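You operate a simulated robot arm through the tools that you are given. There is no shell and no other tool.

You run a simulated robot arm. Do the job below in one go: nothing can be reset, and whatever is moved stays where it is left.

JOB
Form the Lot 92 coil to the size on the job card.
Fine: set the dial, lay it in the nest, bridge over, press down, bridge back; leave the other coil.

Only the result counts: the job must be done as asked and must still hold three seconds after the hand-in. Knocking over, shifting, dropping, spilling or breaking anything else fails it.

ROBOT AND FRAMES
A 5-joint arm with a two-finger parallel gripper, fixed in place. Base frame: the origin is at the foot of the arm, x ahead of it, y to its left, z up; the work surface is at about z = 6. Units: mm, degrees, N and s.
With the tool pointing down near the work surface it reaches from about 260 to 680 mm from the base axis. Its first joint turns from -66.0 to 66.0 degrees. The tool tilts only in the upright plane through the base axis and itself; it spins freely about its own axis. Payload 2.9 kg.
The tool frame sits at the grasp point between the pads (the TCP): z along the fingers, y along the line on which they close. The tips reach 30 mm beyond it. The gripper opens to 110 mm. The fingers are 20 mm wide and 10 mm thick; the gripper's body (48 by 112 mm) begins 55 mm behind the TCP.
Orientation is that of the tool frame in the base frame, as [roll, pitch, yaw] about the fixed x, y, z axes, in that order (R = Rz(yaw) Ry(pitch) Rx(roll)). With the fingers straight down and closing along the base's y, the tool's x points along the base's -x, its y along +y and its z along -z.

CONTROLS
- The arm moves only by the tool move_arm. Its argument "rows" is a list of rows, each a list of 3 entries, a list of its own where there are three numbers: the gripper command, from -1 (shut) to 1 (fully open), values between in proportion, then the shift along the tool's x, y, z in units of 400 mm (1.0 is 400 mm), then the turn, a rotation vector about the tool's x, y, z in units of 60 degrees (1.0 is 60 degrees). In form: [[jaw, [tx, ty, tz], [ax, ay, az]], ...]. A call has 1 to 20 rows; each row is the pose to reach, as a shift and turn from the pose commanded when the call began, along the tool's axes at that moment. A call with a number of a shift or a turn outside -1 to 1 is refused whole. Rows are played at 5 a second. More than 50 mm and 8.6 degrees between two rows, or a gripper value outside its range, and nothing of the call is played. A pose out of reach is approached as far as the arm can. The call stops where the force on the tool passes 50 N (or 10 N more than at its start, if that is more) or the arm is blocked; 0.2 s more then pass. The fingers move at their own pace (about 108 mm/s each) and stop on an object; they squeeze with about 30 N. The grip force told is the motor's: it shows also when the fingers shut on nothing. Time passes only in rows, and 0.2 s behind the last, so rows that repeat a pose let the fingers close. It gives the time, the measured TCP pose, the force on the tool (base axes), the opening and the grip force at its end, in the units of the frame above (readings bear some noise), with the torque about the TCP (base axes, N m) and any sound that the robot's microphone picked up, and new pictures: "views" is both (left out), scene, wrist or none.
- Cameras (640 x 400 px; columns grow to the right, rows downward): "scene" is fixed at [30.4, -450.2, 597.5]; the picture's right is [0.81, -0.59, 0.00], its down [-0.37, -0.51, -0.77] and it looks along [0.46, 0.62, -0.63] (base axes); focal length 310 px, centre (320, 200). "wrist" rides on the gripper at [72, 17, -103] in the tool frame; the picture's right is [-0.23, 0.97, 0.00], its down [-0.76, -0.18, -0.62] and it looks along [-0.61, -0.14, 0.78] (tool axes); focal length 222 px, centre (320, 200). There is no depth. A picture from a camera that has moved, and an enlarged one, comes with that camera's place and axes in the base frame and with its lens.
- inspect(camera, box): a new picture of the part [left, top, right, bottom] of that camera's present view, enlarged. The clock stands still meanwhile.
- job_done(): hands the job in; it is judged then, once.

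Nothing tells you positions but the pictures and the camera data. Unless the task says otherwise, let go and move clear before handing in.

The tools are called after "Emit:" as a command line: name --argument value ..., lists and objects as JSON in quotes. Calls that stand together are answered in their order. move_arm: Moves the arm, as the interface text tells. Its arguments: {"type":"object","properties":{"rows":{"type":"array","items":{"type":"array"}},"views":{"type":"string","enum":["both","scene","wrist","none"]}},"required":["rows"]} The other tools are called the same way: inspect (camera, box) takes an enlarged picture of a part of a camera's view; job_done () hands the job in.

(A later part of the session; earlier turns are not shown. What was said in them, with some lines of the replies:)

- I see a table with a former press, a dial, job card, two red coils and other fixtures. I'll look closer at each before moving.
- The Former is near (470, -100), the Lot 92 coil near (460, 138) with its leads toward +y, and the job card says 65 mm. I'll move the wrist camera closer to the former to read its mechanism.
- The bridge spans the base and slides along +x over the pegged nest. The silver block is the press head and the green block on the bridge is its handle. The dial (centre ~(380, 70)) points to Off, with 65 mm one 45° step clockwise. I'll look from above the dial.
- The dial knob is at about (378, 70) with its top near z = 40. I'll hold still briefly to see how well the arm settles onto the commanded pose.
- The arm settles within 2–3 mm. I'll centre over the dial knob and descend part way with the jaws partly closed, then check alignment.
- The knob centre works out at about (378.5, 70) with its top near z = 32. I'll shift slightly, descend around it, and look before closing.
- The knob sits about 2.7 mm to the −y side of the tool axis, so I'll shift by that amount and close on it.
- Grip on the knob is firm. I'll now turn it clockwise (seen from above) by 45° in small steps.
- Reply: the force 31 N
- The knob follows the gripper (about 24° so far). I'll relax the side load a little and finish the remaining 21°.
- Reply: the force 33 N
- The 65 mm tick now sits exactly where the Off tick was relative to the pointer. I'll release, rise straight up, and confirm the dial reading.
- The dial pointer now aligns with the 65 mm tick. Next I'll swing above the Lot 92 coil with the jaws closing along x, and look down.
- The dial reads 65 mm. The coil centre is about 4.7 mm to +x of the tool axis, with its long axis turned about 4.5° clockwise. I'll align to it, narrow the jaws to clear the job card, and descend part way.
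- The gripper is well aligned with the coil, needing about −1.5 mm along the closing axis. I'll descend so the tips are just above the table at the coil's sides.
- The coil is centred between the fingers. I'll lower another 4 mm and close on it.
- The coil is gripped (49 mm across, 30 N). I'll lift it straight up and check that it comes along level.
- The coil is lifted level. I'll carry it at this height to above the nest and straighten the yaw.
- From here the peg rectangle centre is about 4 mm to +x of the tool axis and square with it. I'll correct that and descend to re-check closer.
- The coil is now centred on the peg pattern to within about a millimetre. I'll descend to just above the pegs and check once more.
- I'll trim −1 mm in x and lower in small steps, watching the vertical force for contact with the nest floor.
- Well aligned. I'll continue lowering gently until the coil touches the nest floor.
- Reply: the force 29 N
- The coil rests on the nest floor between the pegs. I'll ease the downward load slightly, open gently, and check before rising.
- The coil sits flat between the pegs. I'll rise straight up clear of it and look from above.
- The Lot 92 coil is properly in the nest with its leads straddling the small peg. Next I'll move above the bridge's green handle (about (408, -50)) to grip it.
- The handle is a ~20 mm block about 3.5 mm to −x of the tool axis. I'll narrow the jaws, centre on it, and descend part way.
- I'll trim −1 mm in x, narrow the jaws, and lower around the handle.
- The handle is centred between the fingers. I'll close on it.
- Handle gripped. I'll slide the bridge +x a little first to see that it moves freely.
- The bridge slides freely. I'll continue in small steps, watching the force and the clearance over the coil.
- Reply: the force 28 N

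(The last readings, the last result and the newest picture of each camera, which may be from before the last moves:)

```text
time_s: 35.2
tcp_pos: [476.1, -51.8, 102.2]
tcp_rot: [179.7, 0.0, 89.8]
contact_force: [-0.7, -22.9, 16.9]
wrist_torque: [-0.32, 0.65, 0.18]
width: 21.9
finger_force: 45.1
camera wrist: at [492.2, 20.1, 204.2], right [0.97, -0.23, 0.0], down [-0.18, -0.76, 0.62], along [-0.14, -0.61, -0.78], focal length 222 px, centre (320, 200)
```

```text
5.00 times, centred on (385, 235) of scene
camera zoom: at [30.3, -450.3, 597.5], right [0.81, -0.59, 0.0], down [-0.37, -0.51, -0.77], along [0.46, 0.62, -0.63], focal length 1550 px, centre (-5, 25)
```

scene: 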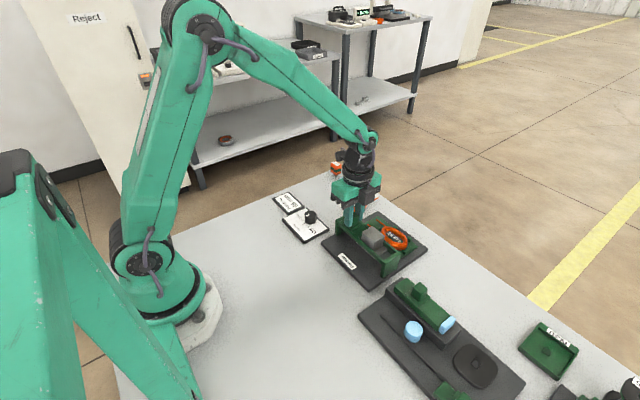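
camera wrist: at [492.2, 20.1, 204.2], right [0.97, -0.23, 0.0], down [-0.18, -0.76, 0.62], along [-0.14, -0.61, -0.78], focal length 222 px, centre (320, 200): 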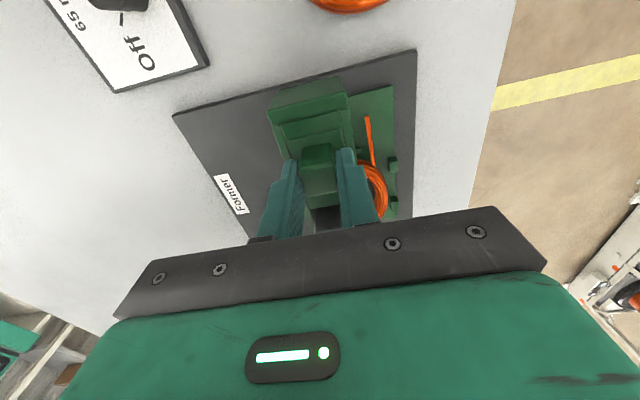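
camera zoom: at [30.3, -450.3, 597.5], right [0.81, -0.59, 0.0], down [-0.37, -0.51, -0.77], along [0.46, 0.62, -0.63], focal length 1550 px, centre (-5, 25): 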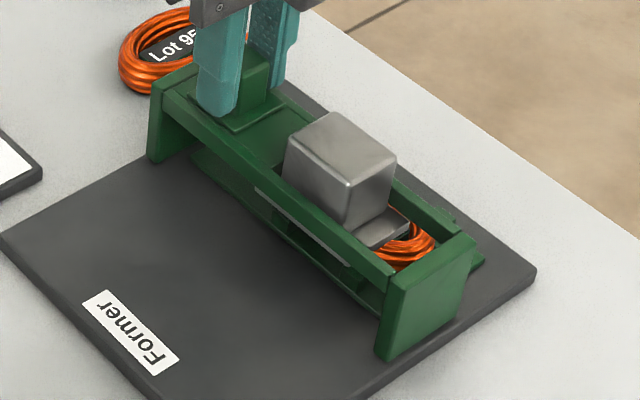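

Emit:
move_arm --rows '[[-1, [-0.0007, 0.0125, -0.0008], [0, 0, 0]], [-1, [-0.0007, 0.025, -0.0008], [0, 0, 0]], [-1, [-0.0007, 0.0375, -0.0008], [0, 0, 0]], [-1, [-0.0007, 0.05, -0.0008], [0, 0, 0]], [-1, [-0.0007, 0.05, -0.0008], [0, 0, 0]]]' --views "wrist"

Emit:
inspect --camera "scene" --box '[335, 195, 435, 275]'

Emit:
inspect --camera "wrist" --box '[180, 40, 440, 220]'

```text
time_s: 36.4
tcp_pos: [495.7, -51.2, 101.0]
tcp_rot: [-179.8, 0.1, 90.1]
contact_force: [0.1, -3.8, 5.5]
wrist_torque: [-0.26, -0.27, -0.28]
width: 21.7
finger_force: 45.6
camera wrist: at [510.5, 20.2, 204.1], right [0.97, -0.23, 0.0], down [-0.18, -0.76, 0.62], along [-0.14, -0.61, -0.78], focal length 222 px, centre (320, 200)
```

wrist: 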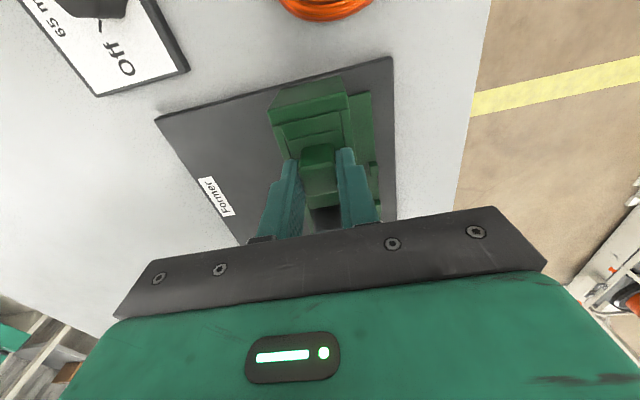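

```text
5.00 times, centred on (385, 235) of scene
camera zoom: at [30.4, -450.2, 597.5], right [0.81, -0.59, 0.0], down [-0.37, -0.51, -0.77], along [0.46, 0.62, -0.63], focal length 1550 px, centre (-5, 25)
```

zoom: 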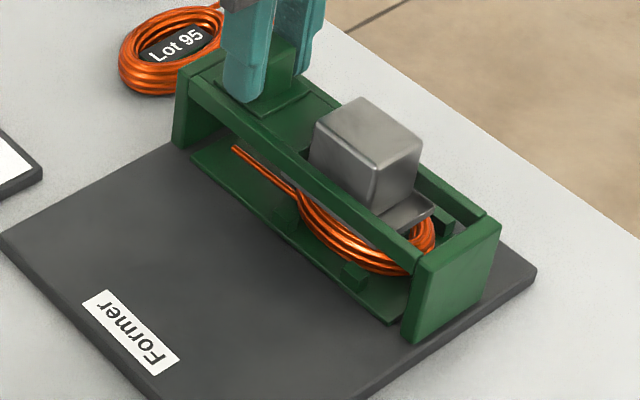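

```text
2.22 times, centred on (310, 130) of wrist
camera zoom: at [510.5, 20.2, 204.1], right [0.97, -0.23, 0.0], down [-0.18, -0.76, 0.62], along [-0.14, -0.61, -0.78], focal length 494 px, centre (342, 356)
```

zoom: 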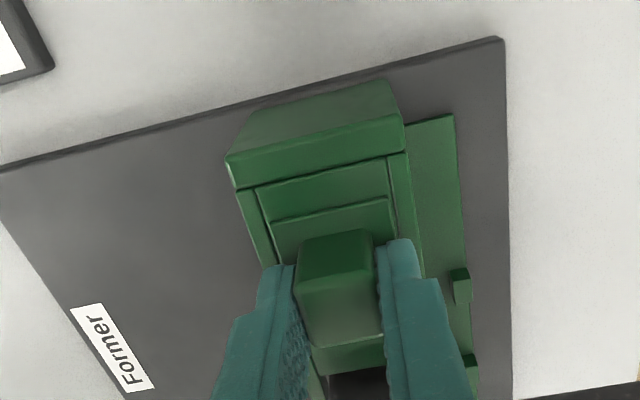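

Emit:
move_arm --rows '[[-1, [0, 0.00625, 0], [0, 0, 0]], [-1, [0, 0.0125, 0], [0, 0, 0]], [-1, [0, 0.01875, 0], [0, 0, 0]], [-1, [0, 0.01875, 0], [0, 0, 0]]]' --views "none"

```text
time_s: 37.4
tcp_pos: [502.4, -51.0, 100.8]
tcp_rot: [-179.7, 0.0, 90.1]
contact_force: [-1.0, 4.2, -6.4]
wrist_torque: [0.43, -0.1, 0.16]
width: 21.7
finger_force: 45.1
```

Emit:
move_arm --rows '[[-1, [0, 0.004, 0], [0, 0, 0]], [-1, [0, 0.008, 0], [0, 0, 0]], [-1, [0, 0.012, 0], [0, 0, 0]], [-1, [0, 0.012, 0], [0, 0, 0]]]' --views "both"

Emit:
inspect --camera "scene" --box '[335, 195, 435, 275]'

Emit:
inspect --camera "wrist" --box '[180, 40, 440, 220]'

```text
time_s: 38.4
tcp_pos: [506.6, -52.6, 101.0]
tcp_rot: [-179.6, 0.0, 90.0]
contact_force: [-25.7, -3.8, 0.8]
wrist_torque: [-0.16, -0.46, 0.17]
width: 21.9
finger_force: 45.0
camera wrist: at [521.6, 20.0, 204.1], right [0.97, -0.23, -0.01], down [-0.18, -0.76, 0.62], along [-0.15, -0.61, -0.78], focal length 222 px, centre (320, 200)
```

scene: 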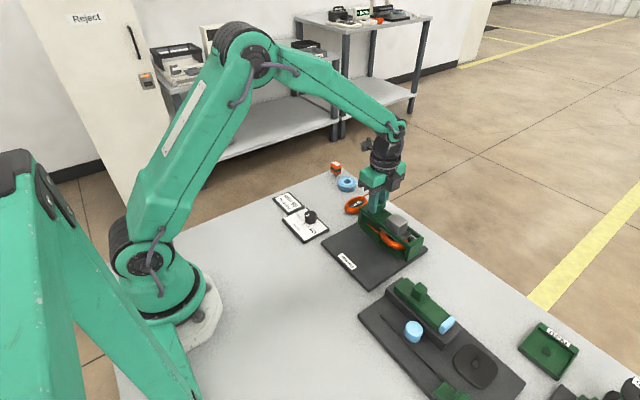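
wrist: 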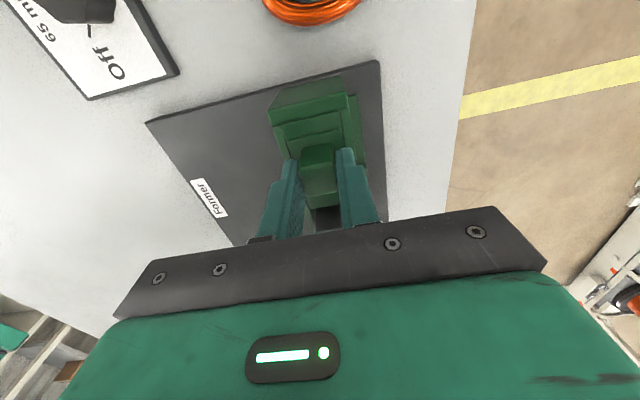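

```text
5.00 times, centred on (385, 235) of scene
camera zoom: at [30.4, -450.3, 597.5], right [0.81, -0.59, 0.0], down [-0.37, -0.51, -0.77], along [0.46, 0.62, -0.63], focal length 1550 px, centre (-5, 25)
```

zoom: 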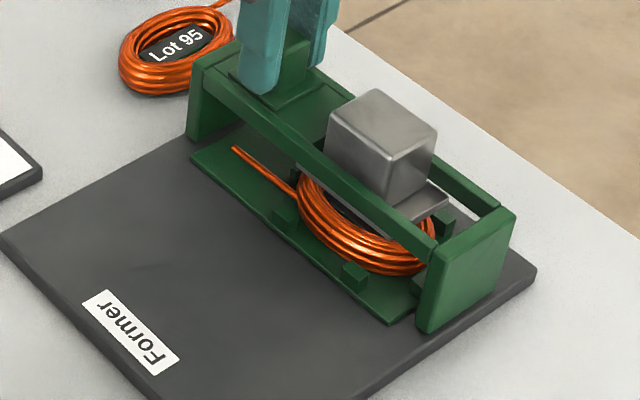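

```text
2.22 times, centred on (310, 130) of wrist
camera zoom: at [521.6, 20.0, 204.1], right [0.97, -0.23, -0.01], down [-0.18, -0.76, 0.62], along [-0.15, -0.61, -0.78], focal length 494 px, centre (342, 356)
```

zoom: 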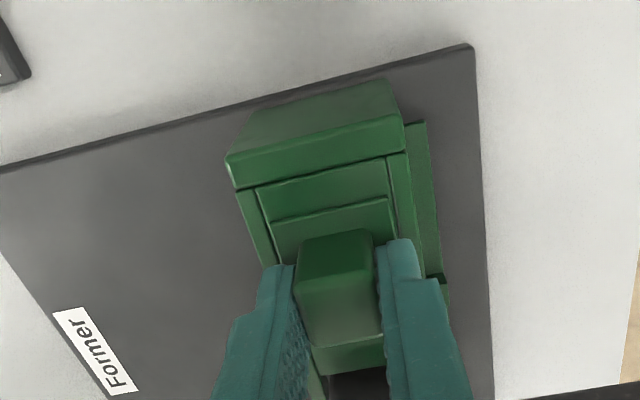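

The bridge has met its end stop (−26 N in x) at about the nest centre. I'll release the handle, rise, and look at the press head.

Emit:
move_arm --rows '[[-0.6, [0, -0.002, 0], [0, 0, 0]], [-0.4, [0, -0.002, 0], [0, 0, 0]], [-0.4, [0, -0.002, 0], [0, 0, 0]], [-0.4, [0, -0.002, -0.04], [0, 0, 0]], [-0.4, [0, -0.002, -0.12], [0, 0, 0]], [-0.4, [0, -0.002, -0.2], [0, 0, 0]], [-0.4, [0, -0.002, -0.2], [0, 0, 0]]]' --views "both"

Emit:
inspect --camera "scene" --box '[335, 195, 435, 275]'

Emit:
inspect --camera "wrist" --box '[230, 50, 410, 200]'

```text
time_s: 40.0
tcp_pos: [506.1, -53.6, 182.0]
tcp_rot: [-180.0, 0.0, 90.0]
contact_force: [0.3, -0.3, 0.2]
wrist_torque: [-0.01, -0.01, 0.0]
width: 33.2
finger_force: 0.0
camera wrist: at [523.2, 18.7, 284.9], right [0.97, -0.23, 0.0], down [-0.18, -0.76, 0.62], along [-0.14, -0.61, -0.78], focal length 222 px, centre (320, 200)
```

scene: 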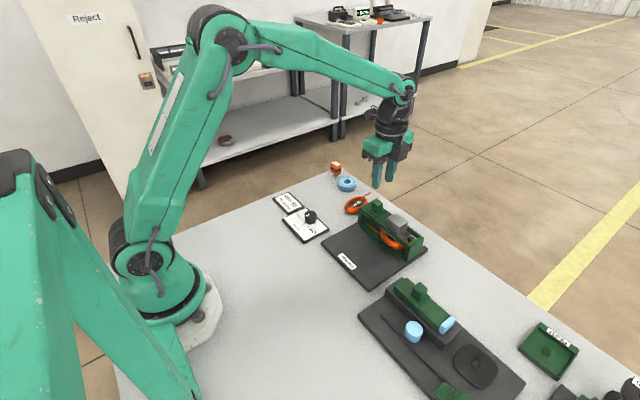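
wrist: 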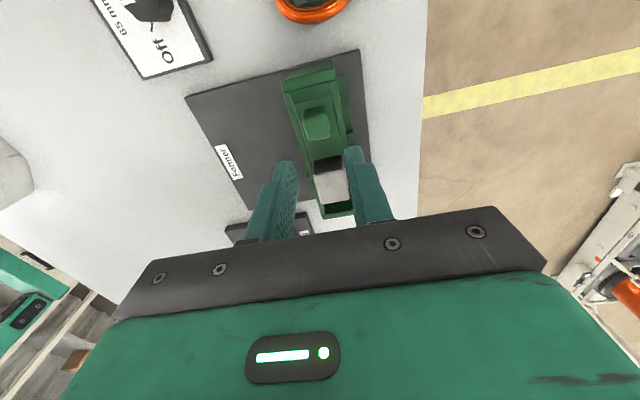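

```text
5.00 times, centred on (385, 235) of scene
camera zoom: at [30.4, -450.2, 597.5], right [0.81, -0.59, 0.0], down [-0.37, -0.51, -0.77], along [0.46, 0.62, -0.63], focal length 1550 px, centre (-5, 25)
```

zoom: 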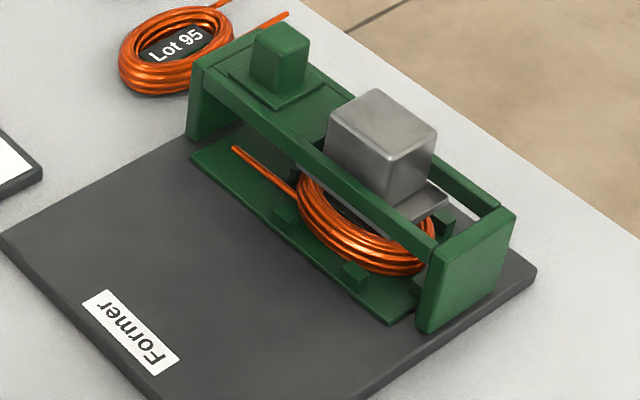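

```text
2.67 times, centred on (320, 125) of wrist
camera zoom: at [523.2, 18.7, 284.9], right [0.97, -0.23, 0.0], down [-0.18, -0.76, 0.62], along [-0.14, -0.61, -0.78], focal length 592 px, centre (320, 400)
```

zoom: 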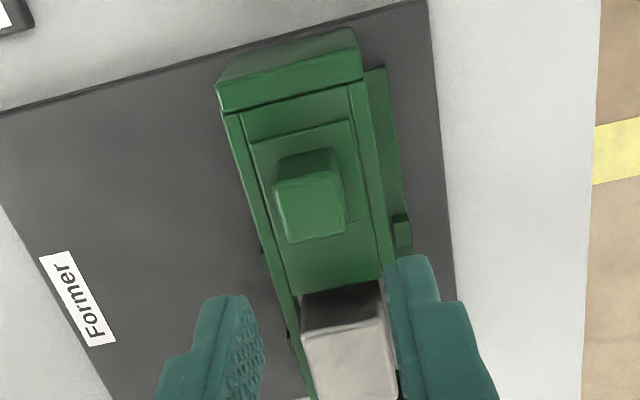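

Emit:
move_arm --rows '[[-0.8, [-0.06, -0.005, 0], [0, 0, 0]], [-1, [-0.12, -0.005, 0], [0, 0, 0]], [-1, [-0.17, -0.005, 0], [0, 0, 0]], [-1, [-0.17, -0.005, 0], [0, 0, 0]]]' --views "both"

Emit:
inspect --camera "wrist" --box '[230, 50, 410, 200]'

```text
time_s: 41.0
tcp_pos: [503.5, -121.9, 182.5]
tcp_rot: [-180.0, -0.1, 90.0]
contact_force: [0.2, -0.1, -0.8]
wrist_torque: [-0.02, -0.02, -0.01]
width: 0.0
finger_force: 30.4
camera wrist: at [520.3, -49.4, 284.6], right [0.97, -0.23, 0.0], down [-0.18, -0.76, 0.62], along [-0.14, -0.61, -0.78], focal length 222 px, centre (320, 200)
```

scene: 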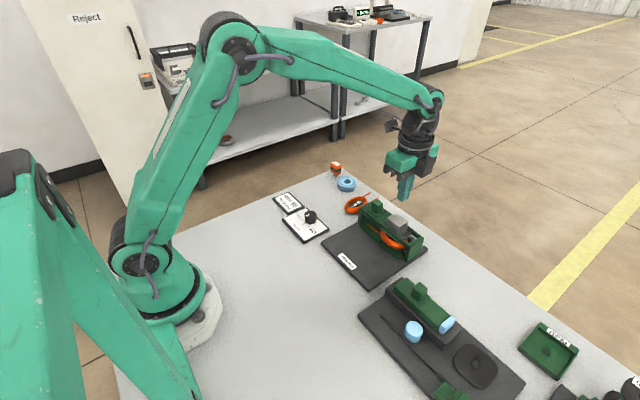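
wrist: 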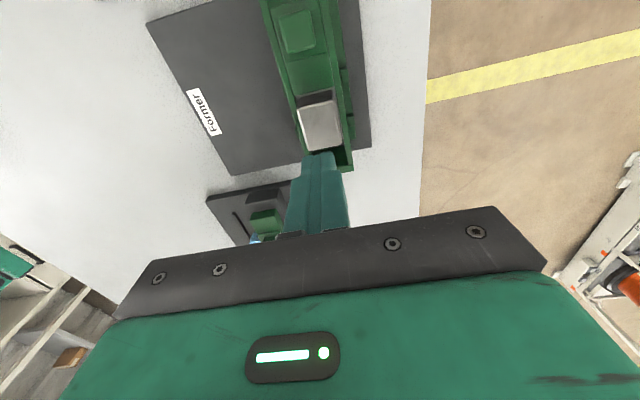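

```text
2.67 times, centred on (320, 125) of wrist
camera zoom: at [520.3, -49.4, 284.6], right [0.97, -0.23, 0.0], down [-0.18, -0.76, 0.62], along [-0.14, -0.61, -0.78], focal length 592 px, centre (320, 400)
```

zoom: 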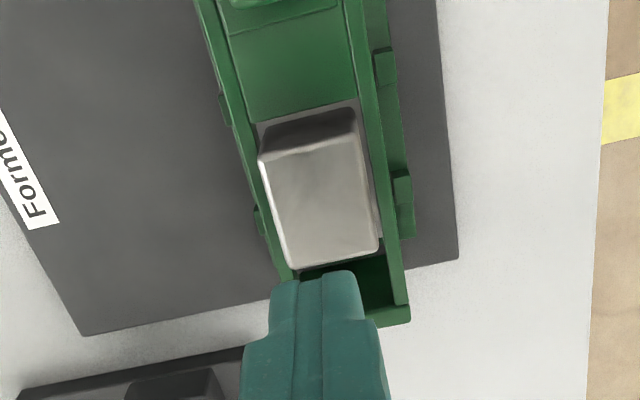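

The closed fingertips are centred over the silver press head. I'll descend to just above it, then press down slowly.

Emit:
move_arm --rows '[[-1, [0, 0.0025, 0.05], [0, 0, 0]], [-1, [0, 0.0025, 0.1], [0, 0, 0]], [-1, [0, 0.0025, 0.13], [0, 0, 0]], [-1, [0, 0.0025, 0.13], [0, 0, 0]]]' --views "wrist"

Emit:
inspect --camera "scene" --box '[345, 175, 445, 275]'

Emit:
inspect --camera "wrist" --box '[230, 70, 410, 220]'

```text
time_s: 42.0
tcp_pos: [505.3, -120.7, 128.5]
tcp_rot: [-180.0, 0.0, 89.9]
contact_force: [0.0, 0.1, -0.3]
wrist_torque: [0.03, 0.03, -0.01]
width: 0.1
finger_force: 30.2
camera wrist: at [520.2, -48.5, 231.9], right [0.97, -0.23, 0.0], down [-0.18, -0.76, 0.62], along [-0.14, -0.61, -0.78], focal length 222 px, centre (320, 200)
```

wrist: 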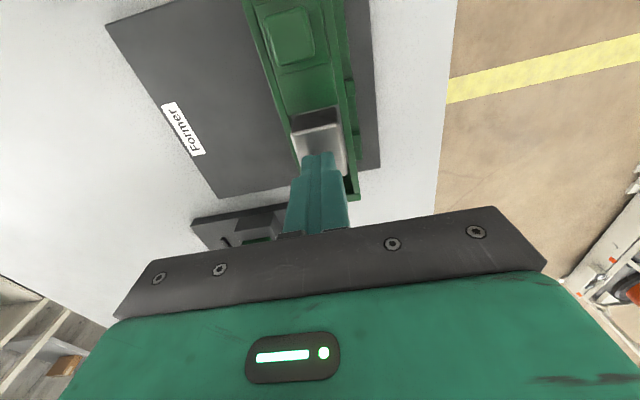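

```text
4.00 times, centred on (395, 225) of scene
camera zoom: at [30.4, -450.2, 597.5], right [0.81, -0.59, 0.0], down [-0.37, -0.51, -0.77], along [0.46, 0.62, -0.63], focal length 1240 px, centre (20, 100)
```

zoom: 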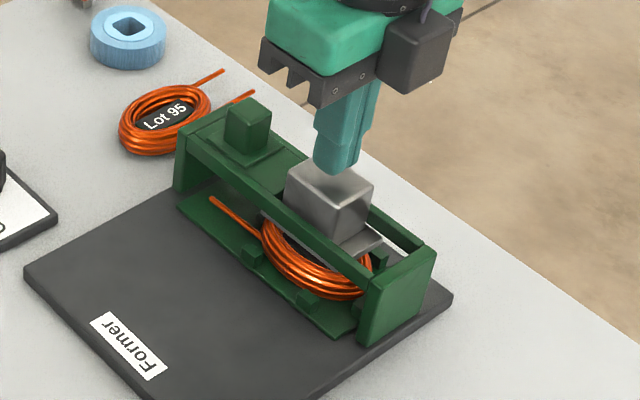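

```text
2.67 times, centred on (320, 145) of wrist
camera zoom: at [520.2, -48.5, 231.9], right [0.97, -0.23, 0.0], down [-0.18, -0.76, 0.62], along [-0.14, -0.61, -0.78], focal length 592 px, centre (320, 347)
```

zoom: 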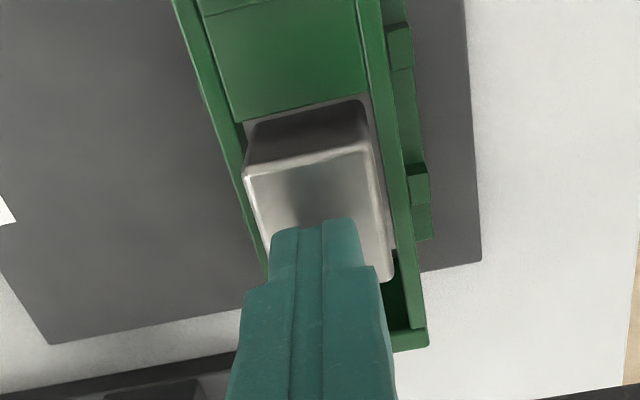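

Emit:
move_arm --rows '[[-1, [0, 0, 0.008], [0, 0, 0]], [-1, [0, 0, 0.016], [0, 0, 0]], [-1, [0, 0, 0.022], [0, 0, 0]], [-1, [0, 0, 0.027], [0, 0, 0]], [-1, [0, 0, 0.032], [0, 0, 0]], [-1, [0, 0, 0.037], [0, 0, 0]], [-1, [0, 0, 0.042], [0, 0, 0]], [-1, [0, 0, 0.047], [0, 0, 0]]]' --views "wrist"

Emit:
inspect --camera "scene" --box '[345, 195, 445, 275]'

```text
time_s: 43.8
tcp_pos: [506.6, -120.9, 109.4]
tcp_rot: [179.8, 0.0, 90.0]
contact_force: [-0.7, -0.9, 2.0]
wrist_torque: [-0.02, 0.01, 0.04]
width: 0.0
finger_force: 30.3
camera wrist: at [522.2, -48.3, 213.1], right [0.97, -0.23, 0.0], down [-0.18, -0.76, 0.62], along [-0.14, -0.61, -0.78], focal length 222 px, centre (320, 200)
```

wrist: 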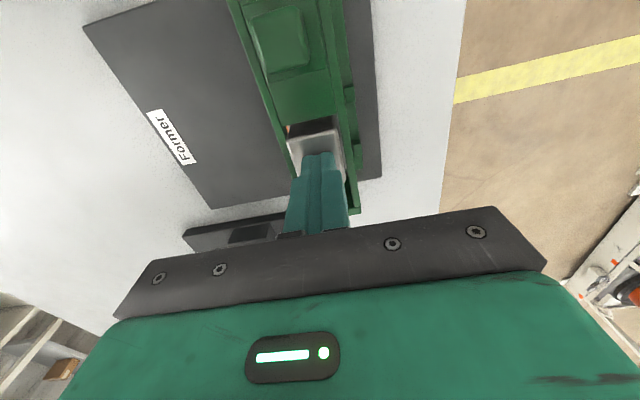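

```text
5.00 times, centred on (395, 235) of scene
camera zoom: at [30.4, -450.2, 597.5], right [0.81, -0.59, 0.0], down [-0.37, -0.51, -0.77], along [0.46, 0.62, -0.63], focal length 1550 px, centre (-55, 25)
```

zoom: 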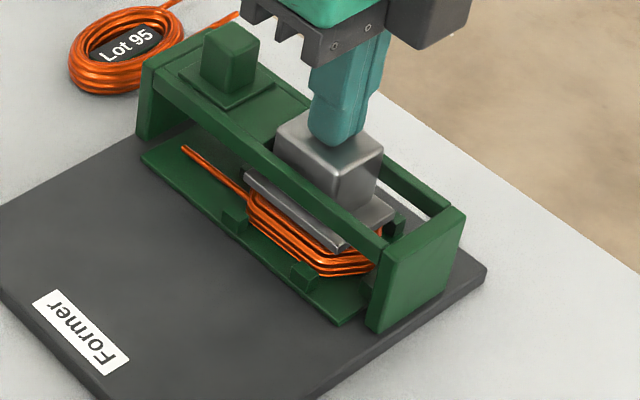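

The press head is moving down and the coil is already taking a squared shape. I'll keep pressing until it bottoms out.

Emit:
move_arm --rows '[[-1, [0, 0, 0.005], [0, 0, 0]], [-1, [0, 0, 0.01], [0, 0, 0]], [-1, [0, 0, 0.015], [0, 0, 0]], [-1, [0, 0, 0.02], [0, 0, 0]], [-1, [0, 0, 0.025], [0, 0, 0]], [-1, [0, 0, 0.03], [0, 0, 0]], [-1, [0, 0, 0.035], [0, 0, 0]], [-1, [0, 0, 0.04], [0, 0, 0]]]' --views "wrist"

Emit:
inspect --camera "scene" --box '[345, 195, 445, 275]'

```text
time_s: 44.9
tcp_pos: [506.1, -120.0, 106.8]
tcp_rot: [179.8, 0.0, 90.1]
contact_force: [-4.6, 1.0, 8.5]
wrist_torque: [0.03, 0.14, 0.02]
width: 0.0
finger_force: 30.1
stopped in row 5: the force on the tool passed its limit at 54 N (the readings are from after the stop); the commanded pose is now the measured one
camera wrist: at [521.8, -48.6, 209.8], right [0.97, -0.23, 0.0], down [-0.18, -0.76, 0.62], along [-0.14, -0.61, -0.78], focal length 222 px, centre (320, 200)
```

wrist: 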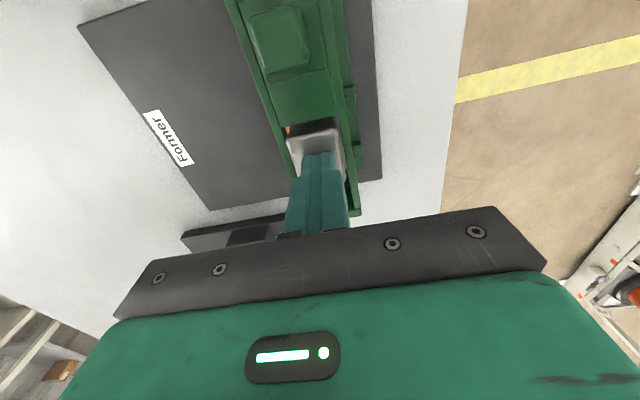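

```text
5.00 times, centred on (395, 235) of scene
camera zoom: at [30.4, -450.2, 597.5], right [0.81, -0.59, 0.0], down [-0.37, -0.51, -0.77], along [0.46, 0.62, -0.63], focal length 1550 px, centre (-55, 25)
```

zoom: 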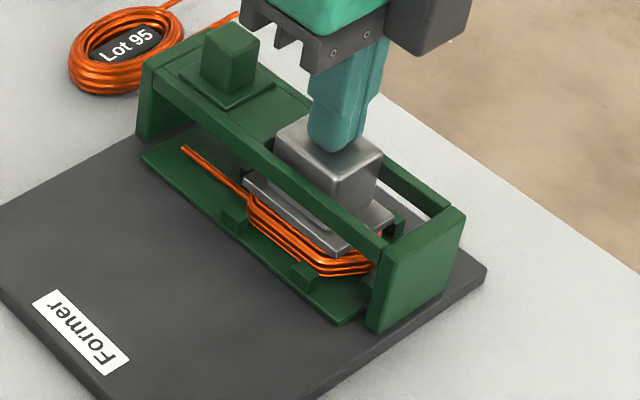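

The press bottomed out at over 50 N. I'll hold a moderate press for a moment, then lift clear and look at the coil.

Emit:
move_arm --rows '[[-1, [0, 0, 0.002], [0, 0, 0]], [-1, [0, 0, 0.002], [0, 0, 0]], [-1, [0, 0, 0.002], [0, 0, 0]], [-1, [0, 0, 0.002], [0, 0, 0]]]' --views "none"

Emit:
move_arm --rows '[[-1, [0, 0, -0.01], [0, 0, 0]], [-1, [0, 0, -0.03], [0, 0, 0]], [-1, [0, 0, -0.08], [0, 0, 0]], [-1, [0, 0, -0.15], [0, 0, 0]], [-1, [0, 0, -0.19], [0, 0, 0]], [-1, [0, 0, -0.19], [0, 0, 0]]]' --views "both"

Emit:
inspect --camera "scene" --box '[345, 195, 445, 275]'

Emit:
inspect --camera "wrist" --box '[230, 0, 410, 200]'

```text
time_s: 45.9
tcp_pos: [506.3, -120.4, 105.7]
tcp_rot: [179.8, 0.2, 89.8]
contact_force: [-12.7, -2.9, 29.7]
wrist_torque: [-0.08, 0.41, -0.01]
width: 0.0
finger_force: 30.1
```

```text
time_s: 47.3
tcp_pos: [505.2, -120.4, 180.4]
tcp_rot: [179.7, -0.1, 90.0]
contact_force: [0.1, 0.1, -0.6]
wrist_torque: [0.02, 0.03, 0.01]
width: 0.2
finger_force: 29.8
camera wrist: at [520.8, -48.4, 283.7], right [0.97, -0.23, 0.0], down [-0.18, -0.76, 0.62], along [-0.14, -0.61, -0.78], focal length 222 px, centre (320, 200)
```

scene: 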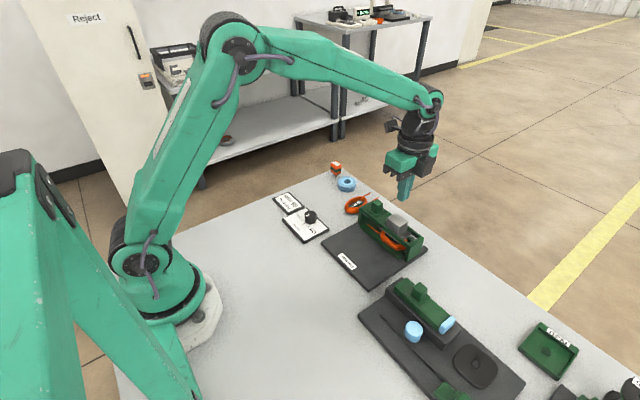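
wrist: 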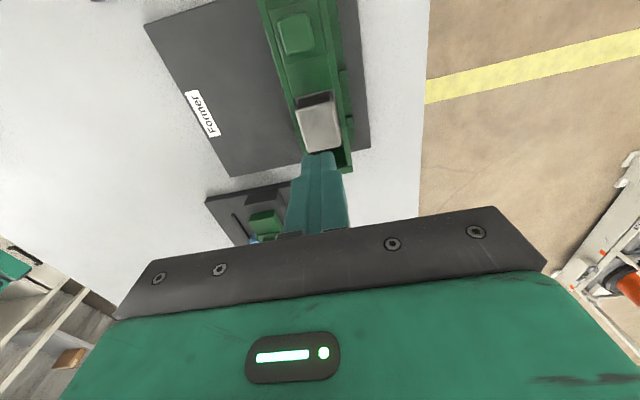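

```text
5.00 times, centred on (395, 235) of scene
camera zoom: at [30.4, -450.2, 597.5], right [0.81, -0.59, 0.0], down [-0.37, -0.51, -0.77], along [0.46, 0.62, -0.63], focal length 1550 px, centre (-55, 25)
```

zoom: 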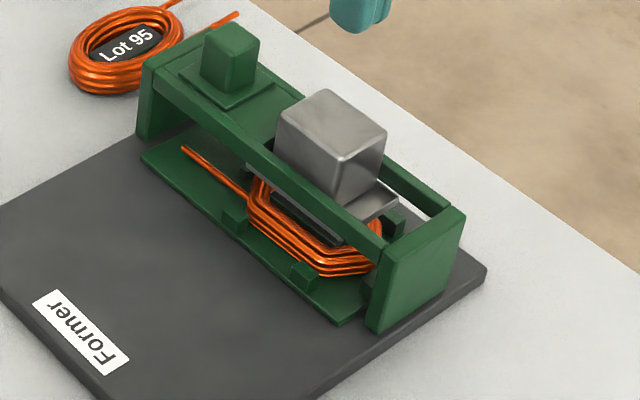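

```text
2.00 times, centred on (320, 100) of wrist
camera zoom: at [520.8, -48.4, 283.7], right [0.97, -0.23, 0.0], down [-0.18, -0.76, 0.62], along [-0.14, -0.61, -0.78], focal length 444 px, centre (320, 400)
```

zoom: 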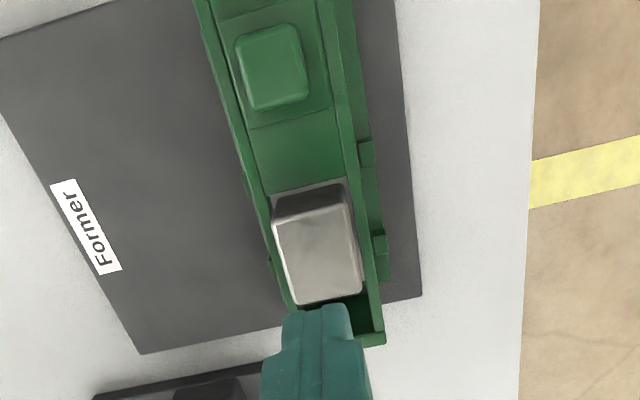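

The head sprang back and the coil is formed to a squared shape. Now I'll return to the handle to bring the bridge back.

Emit:
move_arm --rows '[[-0.6, [0.06, 0, 0], [0, 0, 0]], [-0.35, [0.12, 0, 0], [0, 0, 0]], [-0.35, [0.172, 0, 0], [0, 0, 0]], [-0.35, [0.172, 0, 0.1], [0, 0, 0]], [-0.35, [0.172, 0, 0.135], [0, 0, 0]], [-0.35, [0.172, 0, 0.135], [0, 0, 0]]]' --views "wrist"

Emit:
inspect --camera "wrist" --box '[230, 80, 410, 200]'

```text
time_s: 48.7
tcp_pos: [505.2, -48.6, 126.8]
tcp_rot: [179.8, -0.1, 89.9]
contact_force: [-0.7, -0.7, 1.2]
wrist_torque: [0.0, 0.02, 0.01]
width: 36.0
finger_force: 0.0
camera wrist: at [521.6, 22.1, 229.6], right [0.97, -0.23, 0.0], down [-0.18, -0.76, 0.62], along [-0.14, -0.61, -0.78], focal length 222 px, centre (320, 200)
```

wrist: 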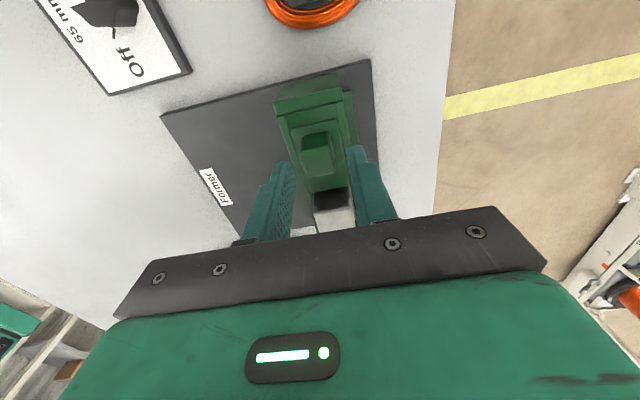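

```text
3.33 times, centred on (320, 140) of wrist
camera zoom: at [521.6, 22.1, 229.6], right [0.97, -0.23, 0.0], down [-0.18, -0.76, 0.62], along [-0.14, -0.61, -0.78], focal length 740 px, centre (320, 400)
```

zoom: 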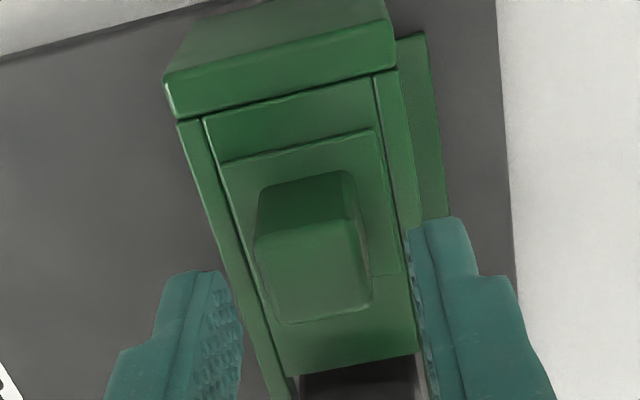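

Emit:
move_arm --rows '[[-0.4, [-0.005, -0.003, 0.0], [0, 0, 0]], [-0.4, [-0.005, -0.003, 0.03], [0, 0, 0]], [-0.4, [-0.005, -0.003, 0.06], [0, 0, 0]], [-0.4, [-0.005, -0.003, 0.06], [0, 0, 0]]]' --views "wrist"

Emit:
inspect --camera "wrist" --box '[230, 80, 410, 200]'

```text
time_s: 49.7
tcp_pos: [504.5, -51.2, 103.6]
tcp_rot: [179.8, 0.0, 90.0]
contact_force: [-0.4, 0.0, 0.2]
wrist_torque: [-0.01, 0.01, 0.01]
width: 32.7
finger_force: 0.1
camera wrist: at [520.7, 19.8, 206.0], right [0.97, -0.23, 0.0], down [-0.18, -0.76, 0.62], along [-0.14, -0.61, -0.78], focal length 222 px, centre (320, 200)
```

wrist: 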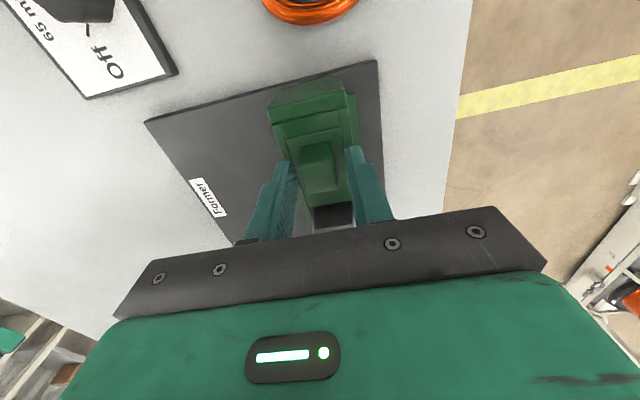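

```text
3.33 times, centred on (320, 140) of wrist
camera zoom: at [520.7, 19.8, 206.0], right [0.97, -0.23, 0.0], down [-0.18, -0.76, 0.62], along [-0.14, -0.61, -0.78], focal length 740 px, centre (320, 400)
```

zoom: 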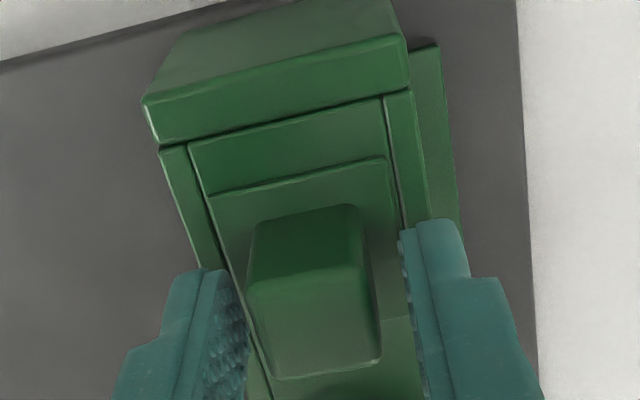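

Emit:
move_arm --rows '[[-0.4, [0, -0.004, 0.002], [0, 0, 0]], [-0.5, [0, -0.004, 0.002], [0, 0, 0]], [-1, [0, -0.004, 0.002], [0, 0, 0]], [-1, [0, -0.004, 0.002], [0, 0, 0]], [-1, [0, -0.004, 0.002], [0, 0, 0]]]' --views "none"

```text
time_s: 50.9
tcp_pos: [503.5, -52.3, 101.8]
tcp_rot: [179.8, 0.0, 90.0]
contact_force: [1.1, -0.6, 1.1]
wrist_torque: [-0.03, 0.41, 0.08]
width: 21.6
finger_force: 45.2
```

Handle gripped again. I'll slide the bridge back in −x in stages.

Emit:
move_arm --rows '[[-1, [0, -0.0125, 0], [0, 0, 0]], [-1, [0, -0.025, 0], [0, 0, 0]], [-1, [0, -0.0375, 0], [0, 0, 0]], [-1, [0, -0.05, 0], [0, 0, 0]], [-1, [0, -0.0625, 0], [0, 0, 0]], [-1, [0, -0.075, 0], [0, 0, 0]], [-1, [0, -0.075, 0], [0, 0, 0]]]' --views "none"

Emit:
inspect --camera "scene" --box '[335, 195, 435, 275]'

```text
time_s: 52.5
tcp_pos: [474.6, -51.6, 102.0]
tcp_rot: [179.9, 0.0, 90.1]
contact_force: [0.0, 32.4, 7.5]
wrist_torque: [0.6, 0.56, -0.3]
width: 21.8
finger_force: 44.7
```

```text
5.00 times, centred on (385, 235) of scene
camera zoom: at [30.4, -450.2, 597.5], right [0.81, -0.59, 0.0], down [-0.37, -0.51, -0.77], along [0.46, 0.62, -0.63], focal length 1550 px, centre (-5, 25)
```

zoom: 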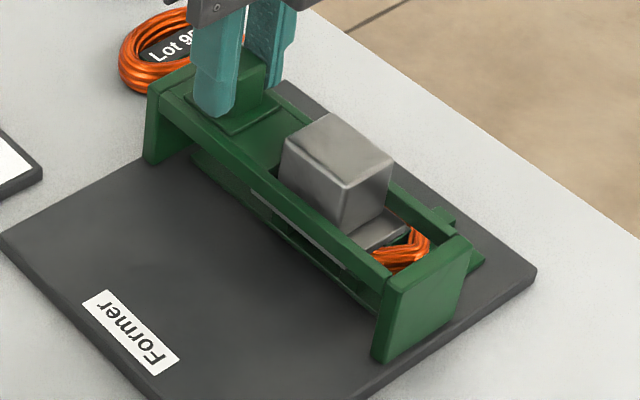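

Emit:
move_arm --rows '[[-1, [0.0013, -0.0125, 0], [0, 0, 0]], [-1, [0.0013, -0.025, 0], [0, 0, 0]], [-1, [0.0013, -0.0375, 0], [0, 0, 0]], [-1, [0.0013, -0.05, 0], [0, 0, 0]], [-1, [0.0013, -0.05, 0], [0, 0, 0]]]' --views "none"

Emit:
inspect --camera "scene" --box '[335, 195, 435, 275]'

```text
time_s: 53.7
tcp_pos: [453.3, -52.7, 103.7]
tcp_rot: [179.6, -0.1, 90.1]
contact_force: [1.9, 28.1, 11.5]
wrist_torque: [0.54, 0.64, -0.13]
width: 21.7
finger_force: 45.3
```

```text
5.00 times, centred on (385, 235) of scene
camera zoom: at [30.4, -450.2, 597.5], right [0.81, -0.59, 0.0], down [-0.37, -0.51, -0.77], along [0.46, 0.62, -0.63], focal length 1550 px, centre (-5, 25)
```

zoom: 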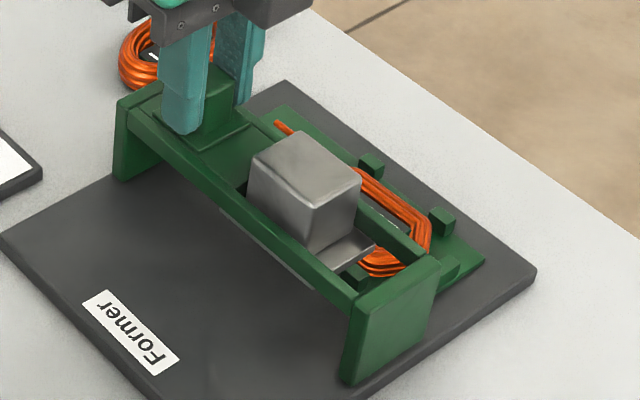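

Emit:
move_arm --rows '[[-1, [0.0014, -0.0125, -0.0005], [0, 0, 0]], [-1, [0.0014, -0.025, -0.0005], [0, 0, 0]], [-1, [0.0014, -0.0375, -0.0005], [0, 0, 0]], [-1, [0.0014, -0.05, -0.0005], [0, 0, 0]], [-1, [0.0014, -0.05, -0.0005], [0, 0, 0]]]' --views "none"

```text
time_s: 54.9
tcp_pos: [433.0, -51.8, 102.7]
tcp_rot: [179.9, 0.0, 89.9]
contact_force: [1.2, 18.4, -7.9]
wrist_torque: [0.11, -0.09, -0.13]
width: 21.6
finger_force: 44.9
```

Emit:
move_arm --rows '[[-1, [0.001, -0.0125, 0], [0, 0, 0]], [-1, [0.001, -0.025, 0], [0, 0, 0]], [-1, [0.001, -0.0375, 0], [0, 0, 0]], [-1, [0.001, -0.05, 0], [0, 0, 0]], [-1, [0.001, -0.05, 0], [0, 0, 0]]]' --views "none"

Emit:
inspect --camera "scene" --box '[315, 190, 435, 280]'

```text
time_s: 56.1
tcp_pos: [413.6, -52.1, 102.3]
tcp_rot: [179.8, 0.1, 90.0]
contact_force: [-1.2, 15.6, -6.8]
wrist_torque: [0.38, 0.46, -0.04]
width: 21.6
finger_force: 45.3
```

```text
4.44 times, centred on (375, 235) of scene
camera zoom: at [30.5, -450.3, 597.4], right [0.81, -0.59, 0.0], down [-0.37, -0.51, -0.77], along [0.46, 0.62, -0.63], focal length 1378 px, centre (76, 44)
```

zoom: 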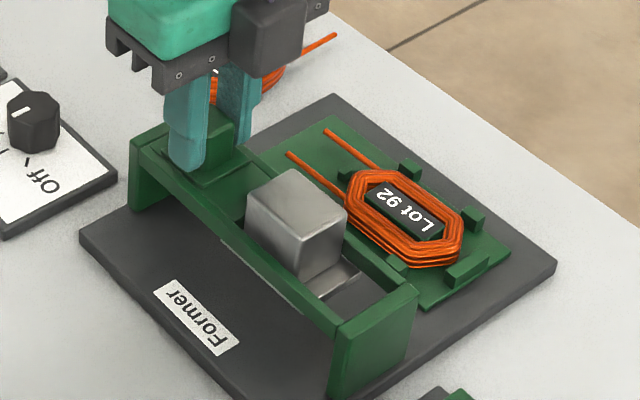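

The coil is now a formed hexagon in the nest. I'll bring the bridge the last ~9 mm to its rear stop in small steps.

Emit:
move_arm --rows '[[-1, [0.0006, -0.006, 0], [0, 0, 0]], [-1, [0.0006, -0.012, 0], [0, 0, 0]], [-1, [0.0006, -0.018, 0], [0, 0, 0]], [-1, [0.0006, -0.022, 0], [0, 0, 0]], [-1, [0.0006, -0.022, 0], [0, 0, 0]]]' --views "none"

```text
time_s: 57.3
tcp_pos: [405.7, -52.3, 102.7]
tcp_rot: [179.8, 0.0, 89.9]
contact_force: [-1.1, 9.5, 1.2]
wrist_torque: [0.23, 0.63, 0.24]
width: 21.8
finger_force: 45.1
```

Emit:
move_arm --rows '[[-1, [0.0003, -0.003, 0], [0, 0, 0]], [-1, [0.0003, -0.006, 0], [0, 0, 0]], [-1, [0.0003, -0.009, 0], [0, 0, 0]], [-1, [0.0003, -0.009, 0], [0, 0, 0]]]' --views "none"

Emit:
inspect --camera "scene" --box '[315, 200, 435, 290]'

```text
time_s: 58.3
tcp_pos: [403.9, -51.6, 102.7]
tcp_rot: [179.3, 0.1, 90.0]
contact_force: [35.1, 12.1, -16.7]
wrist_torque: [0.58, 0.66, -0.15]
width: 21.9
finger_force: 44.4
```

```text
4.44 times, centred on (375, 245) of scene
camera zoom: at [30.6, -450.3, 597.4], right [0.81, -0.59, 0.0], down [-0.37, -0.51, -0.77], along [0.46, 0.62, -0.63], focal length 1378 px, centre (76, 0)
```

zoom: 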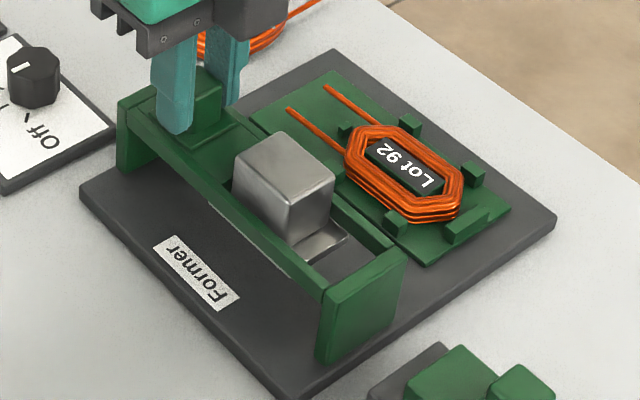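

The bridge is back at its rear stop, matching its original position. I'll release the handle and rise clear.

Emit:
move_arm --rows '[[-1, [0, 0.002, 0], [0, 0, 0]], [-0.6, [0, 0.002, 0], [0, 0, 0]], [-0.4, [0, 0.002, 0], [0, 0, 0]], [-0.4, [0, 0.002, 0], [0, 0, 0]], [-0.4, [0, 0.002, -0.04], [0, 0, 0]], [-0.4, [0, 0.002, -0.12], [0, 0, 0]], [-0.4, [0, 0.002, -0.22], [0, 0, 0]], [-0.4, [0, 0.002, -0.32], [0, 0, 0]], [-0.4, [0, 0.002, -0.32], [0, 0, 0]]]' --views "both"

Emit:
inspect --camera "scene" --box '[260, 150, 440, 290]'

Emit:
inspect --camera "wrist" --box '[200, 0, 480, 200]'

```text
time_s: 60.3
tcp_pos: [402.7, -53.5, 232.0]
tcp_rot: [179.8, 0.0, 89.9]
contact_force: [0.4, -0.7, -0.1]
wrist_torque: [0.0, 0.0, 0.04]
width: 32.9
finger_force: 0.1
camera wrist: at [418.2, 18.6, 334.5], right [0.97, -0.23, 0.0], down [-0.18, -0.76, 0.62], along [-0.14, -0.61, -0.78], focal length 222 px, centre (320, 200)
```

scene: 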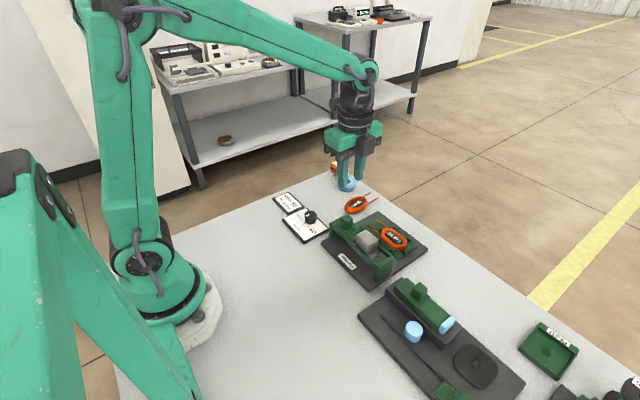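
wrist: 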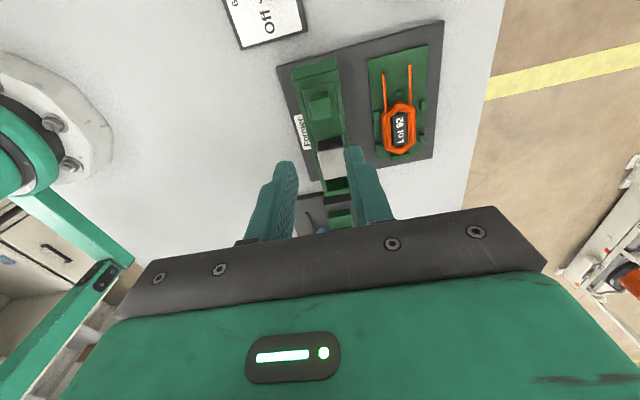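

```text
2.86 times, centred on (350, 220) of scene
camera zoom: at [30.4, -450.2, 597.5], right [0.81, -0.59, 0.0], down [-0.37, -0.51, -0.77], along [0.46, 0.62, -0.63], focal length 886 px, centre (234, 143)
```

zoom: 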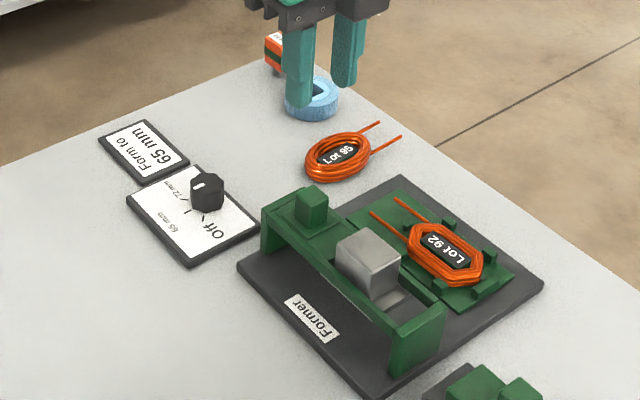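

```text
2.00 times, centred on (340, 100) of wrist
camera zoom: at [418.2, 18.6, 334.5], right [0.97, -0.23, 0.0], down [-0.18, -0.76, 0.62], along [-0.14, -0.61, -0.78], focal length 444 px, centre (280, 400)
```

zoom: 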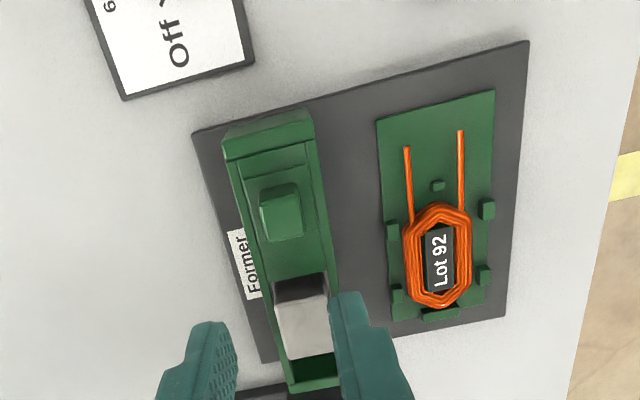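

Coil formed and lying in the nest, bridge back at rest, other coil untouched. A last check of the dial and the formed coil before handing in.

Emit:
inspect --camera "scene" --box '[270, 180, 350, 240]'

Emit:
inspect --camera "scene" --box '[370, 210, 430, 260]'

```text
6.67 times, centred on (310, 210) of scene
camera zoom: at [30.4, -450.2, 597.5], right [0.81, -0.59, 0.0], down [-0.37, -0.51, -0.77], along [0.46, 0.62, -0.63], focal length 2067 px, centre (387, 133)
```

zoom: 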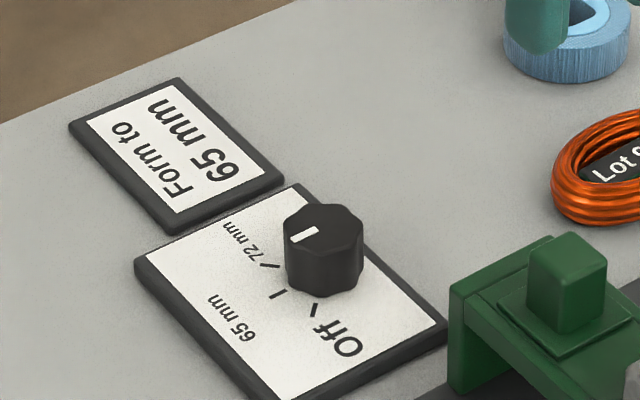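

```text
8.00 times, centred on (400, 235) of scene
camera zoom: at [30.4, -450.2, 597.5], right [0.81, -0.59, 0.0], down [-0.37, -0.51, -0.77], along [0.46, 0.62, -0.63], focal length 2480 px, centre (-320, -80)
```

zoom: 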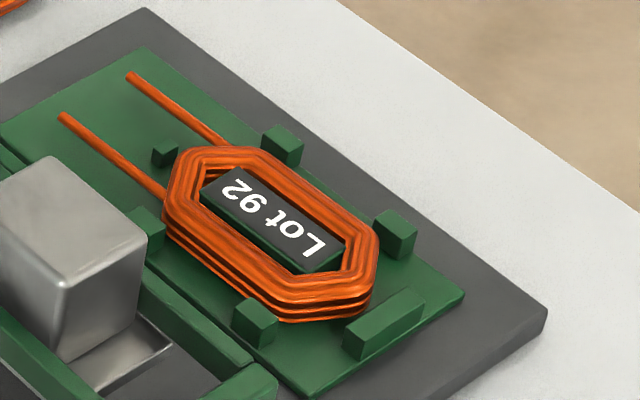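

The dial is on 65 mm, and the Lot 92 coil is formed and lying in the nest. The bridge is back at its rear stop, the Lot 95 coil is untouched, and the arm is clear, so I'm handing in.

Emit:
job_done

```text
The job is handed in.
```

The Lot 92 coil has been pressed with the dial at 65 mm, and I've handed the job in. I didn't measure the finished coil directly. From the camera, its length midway between the inner and outer edges looks like roughly 63–65 mm.

- **Dial:** I turned it from Off to 65 mm, and the pointer still lined up with that mark in the last picture.
- **Nest:** the coil is lying flat between the pegs, with its leads either side of the small peg.
- **Press:** with the bridge over at its front stop, I pressed the head down until it bottomed out at just over 50 N. The coil went from oval to an elongated hexagon.
- **Bridge:** it's back at its rear stop, where it started.
- **Other items:** the Lot 95 coil wasn't touched, and the pictures show nothing else moved. The arm has let go and is raised clear.
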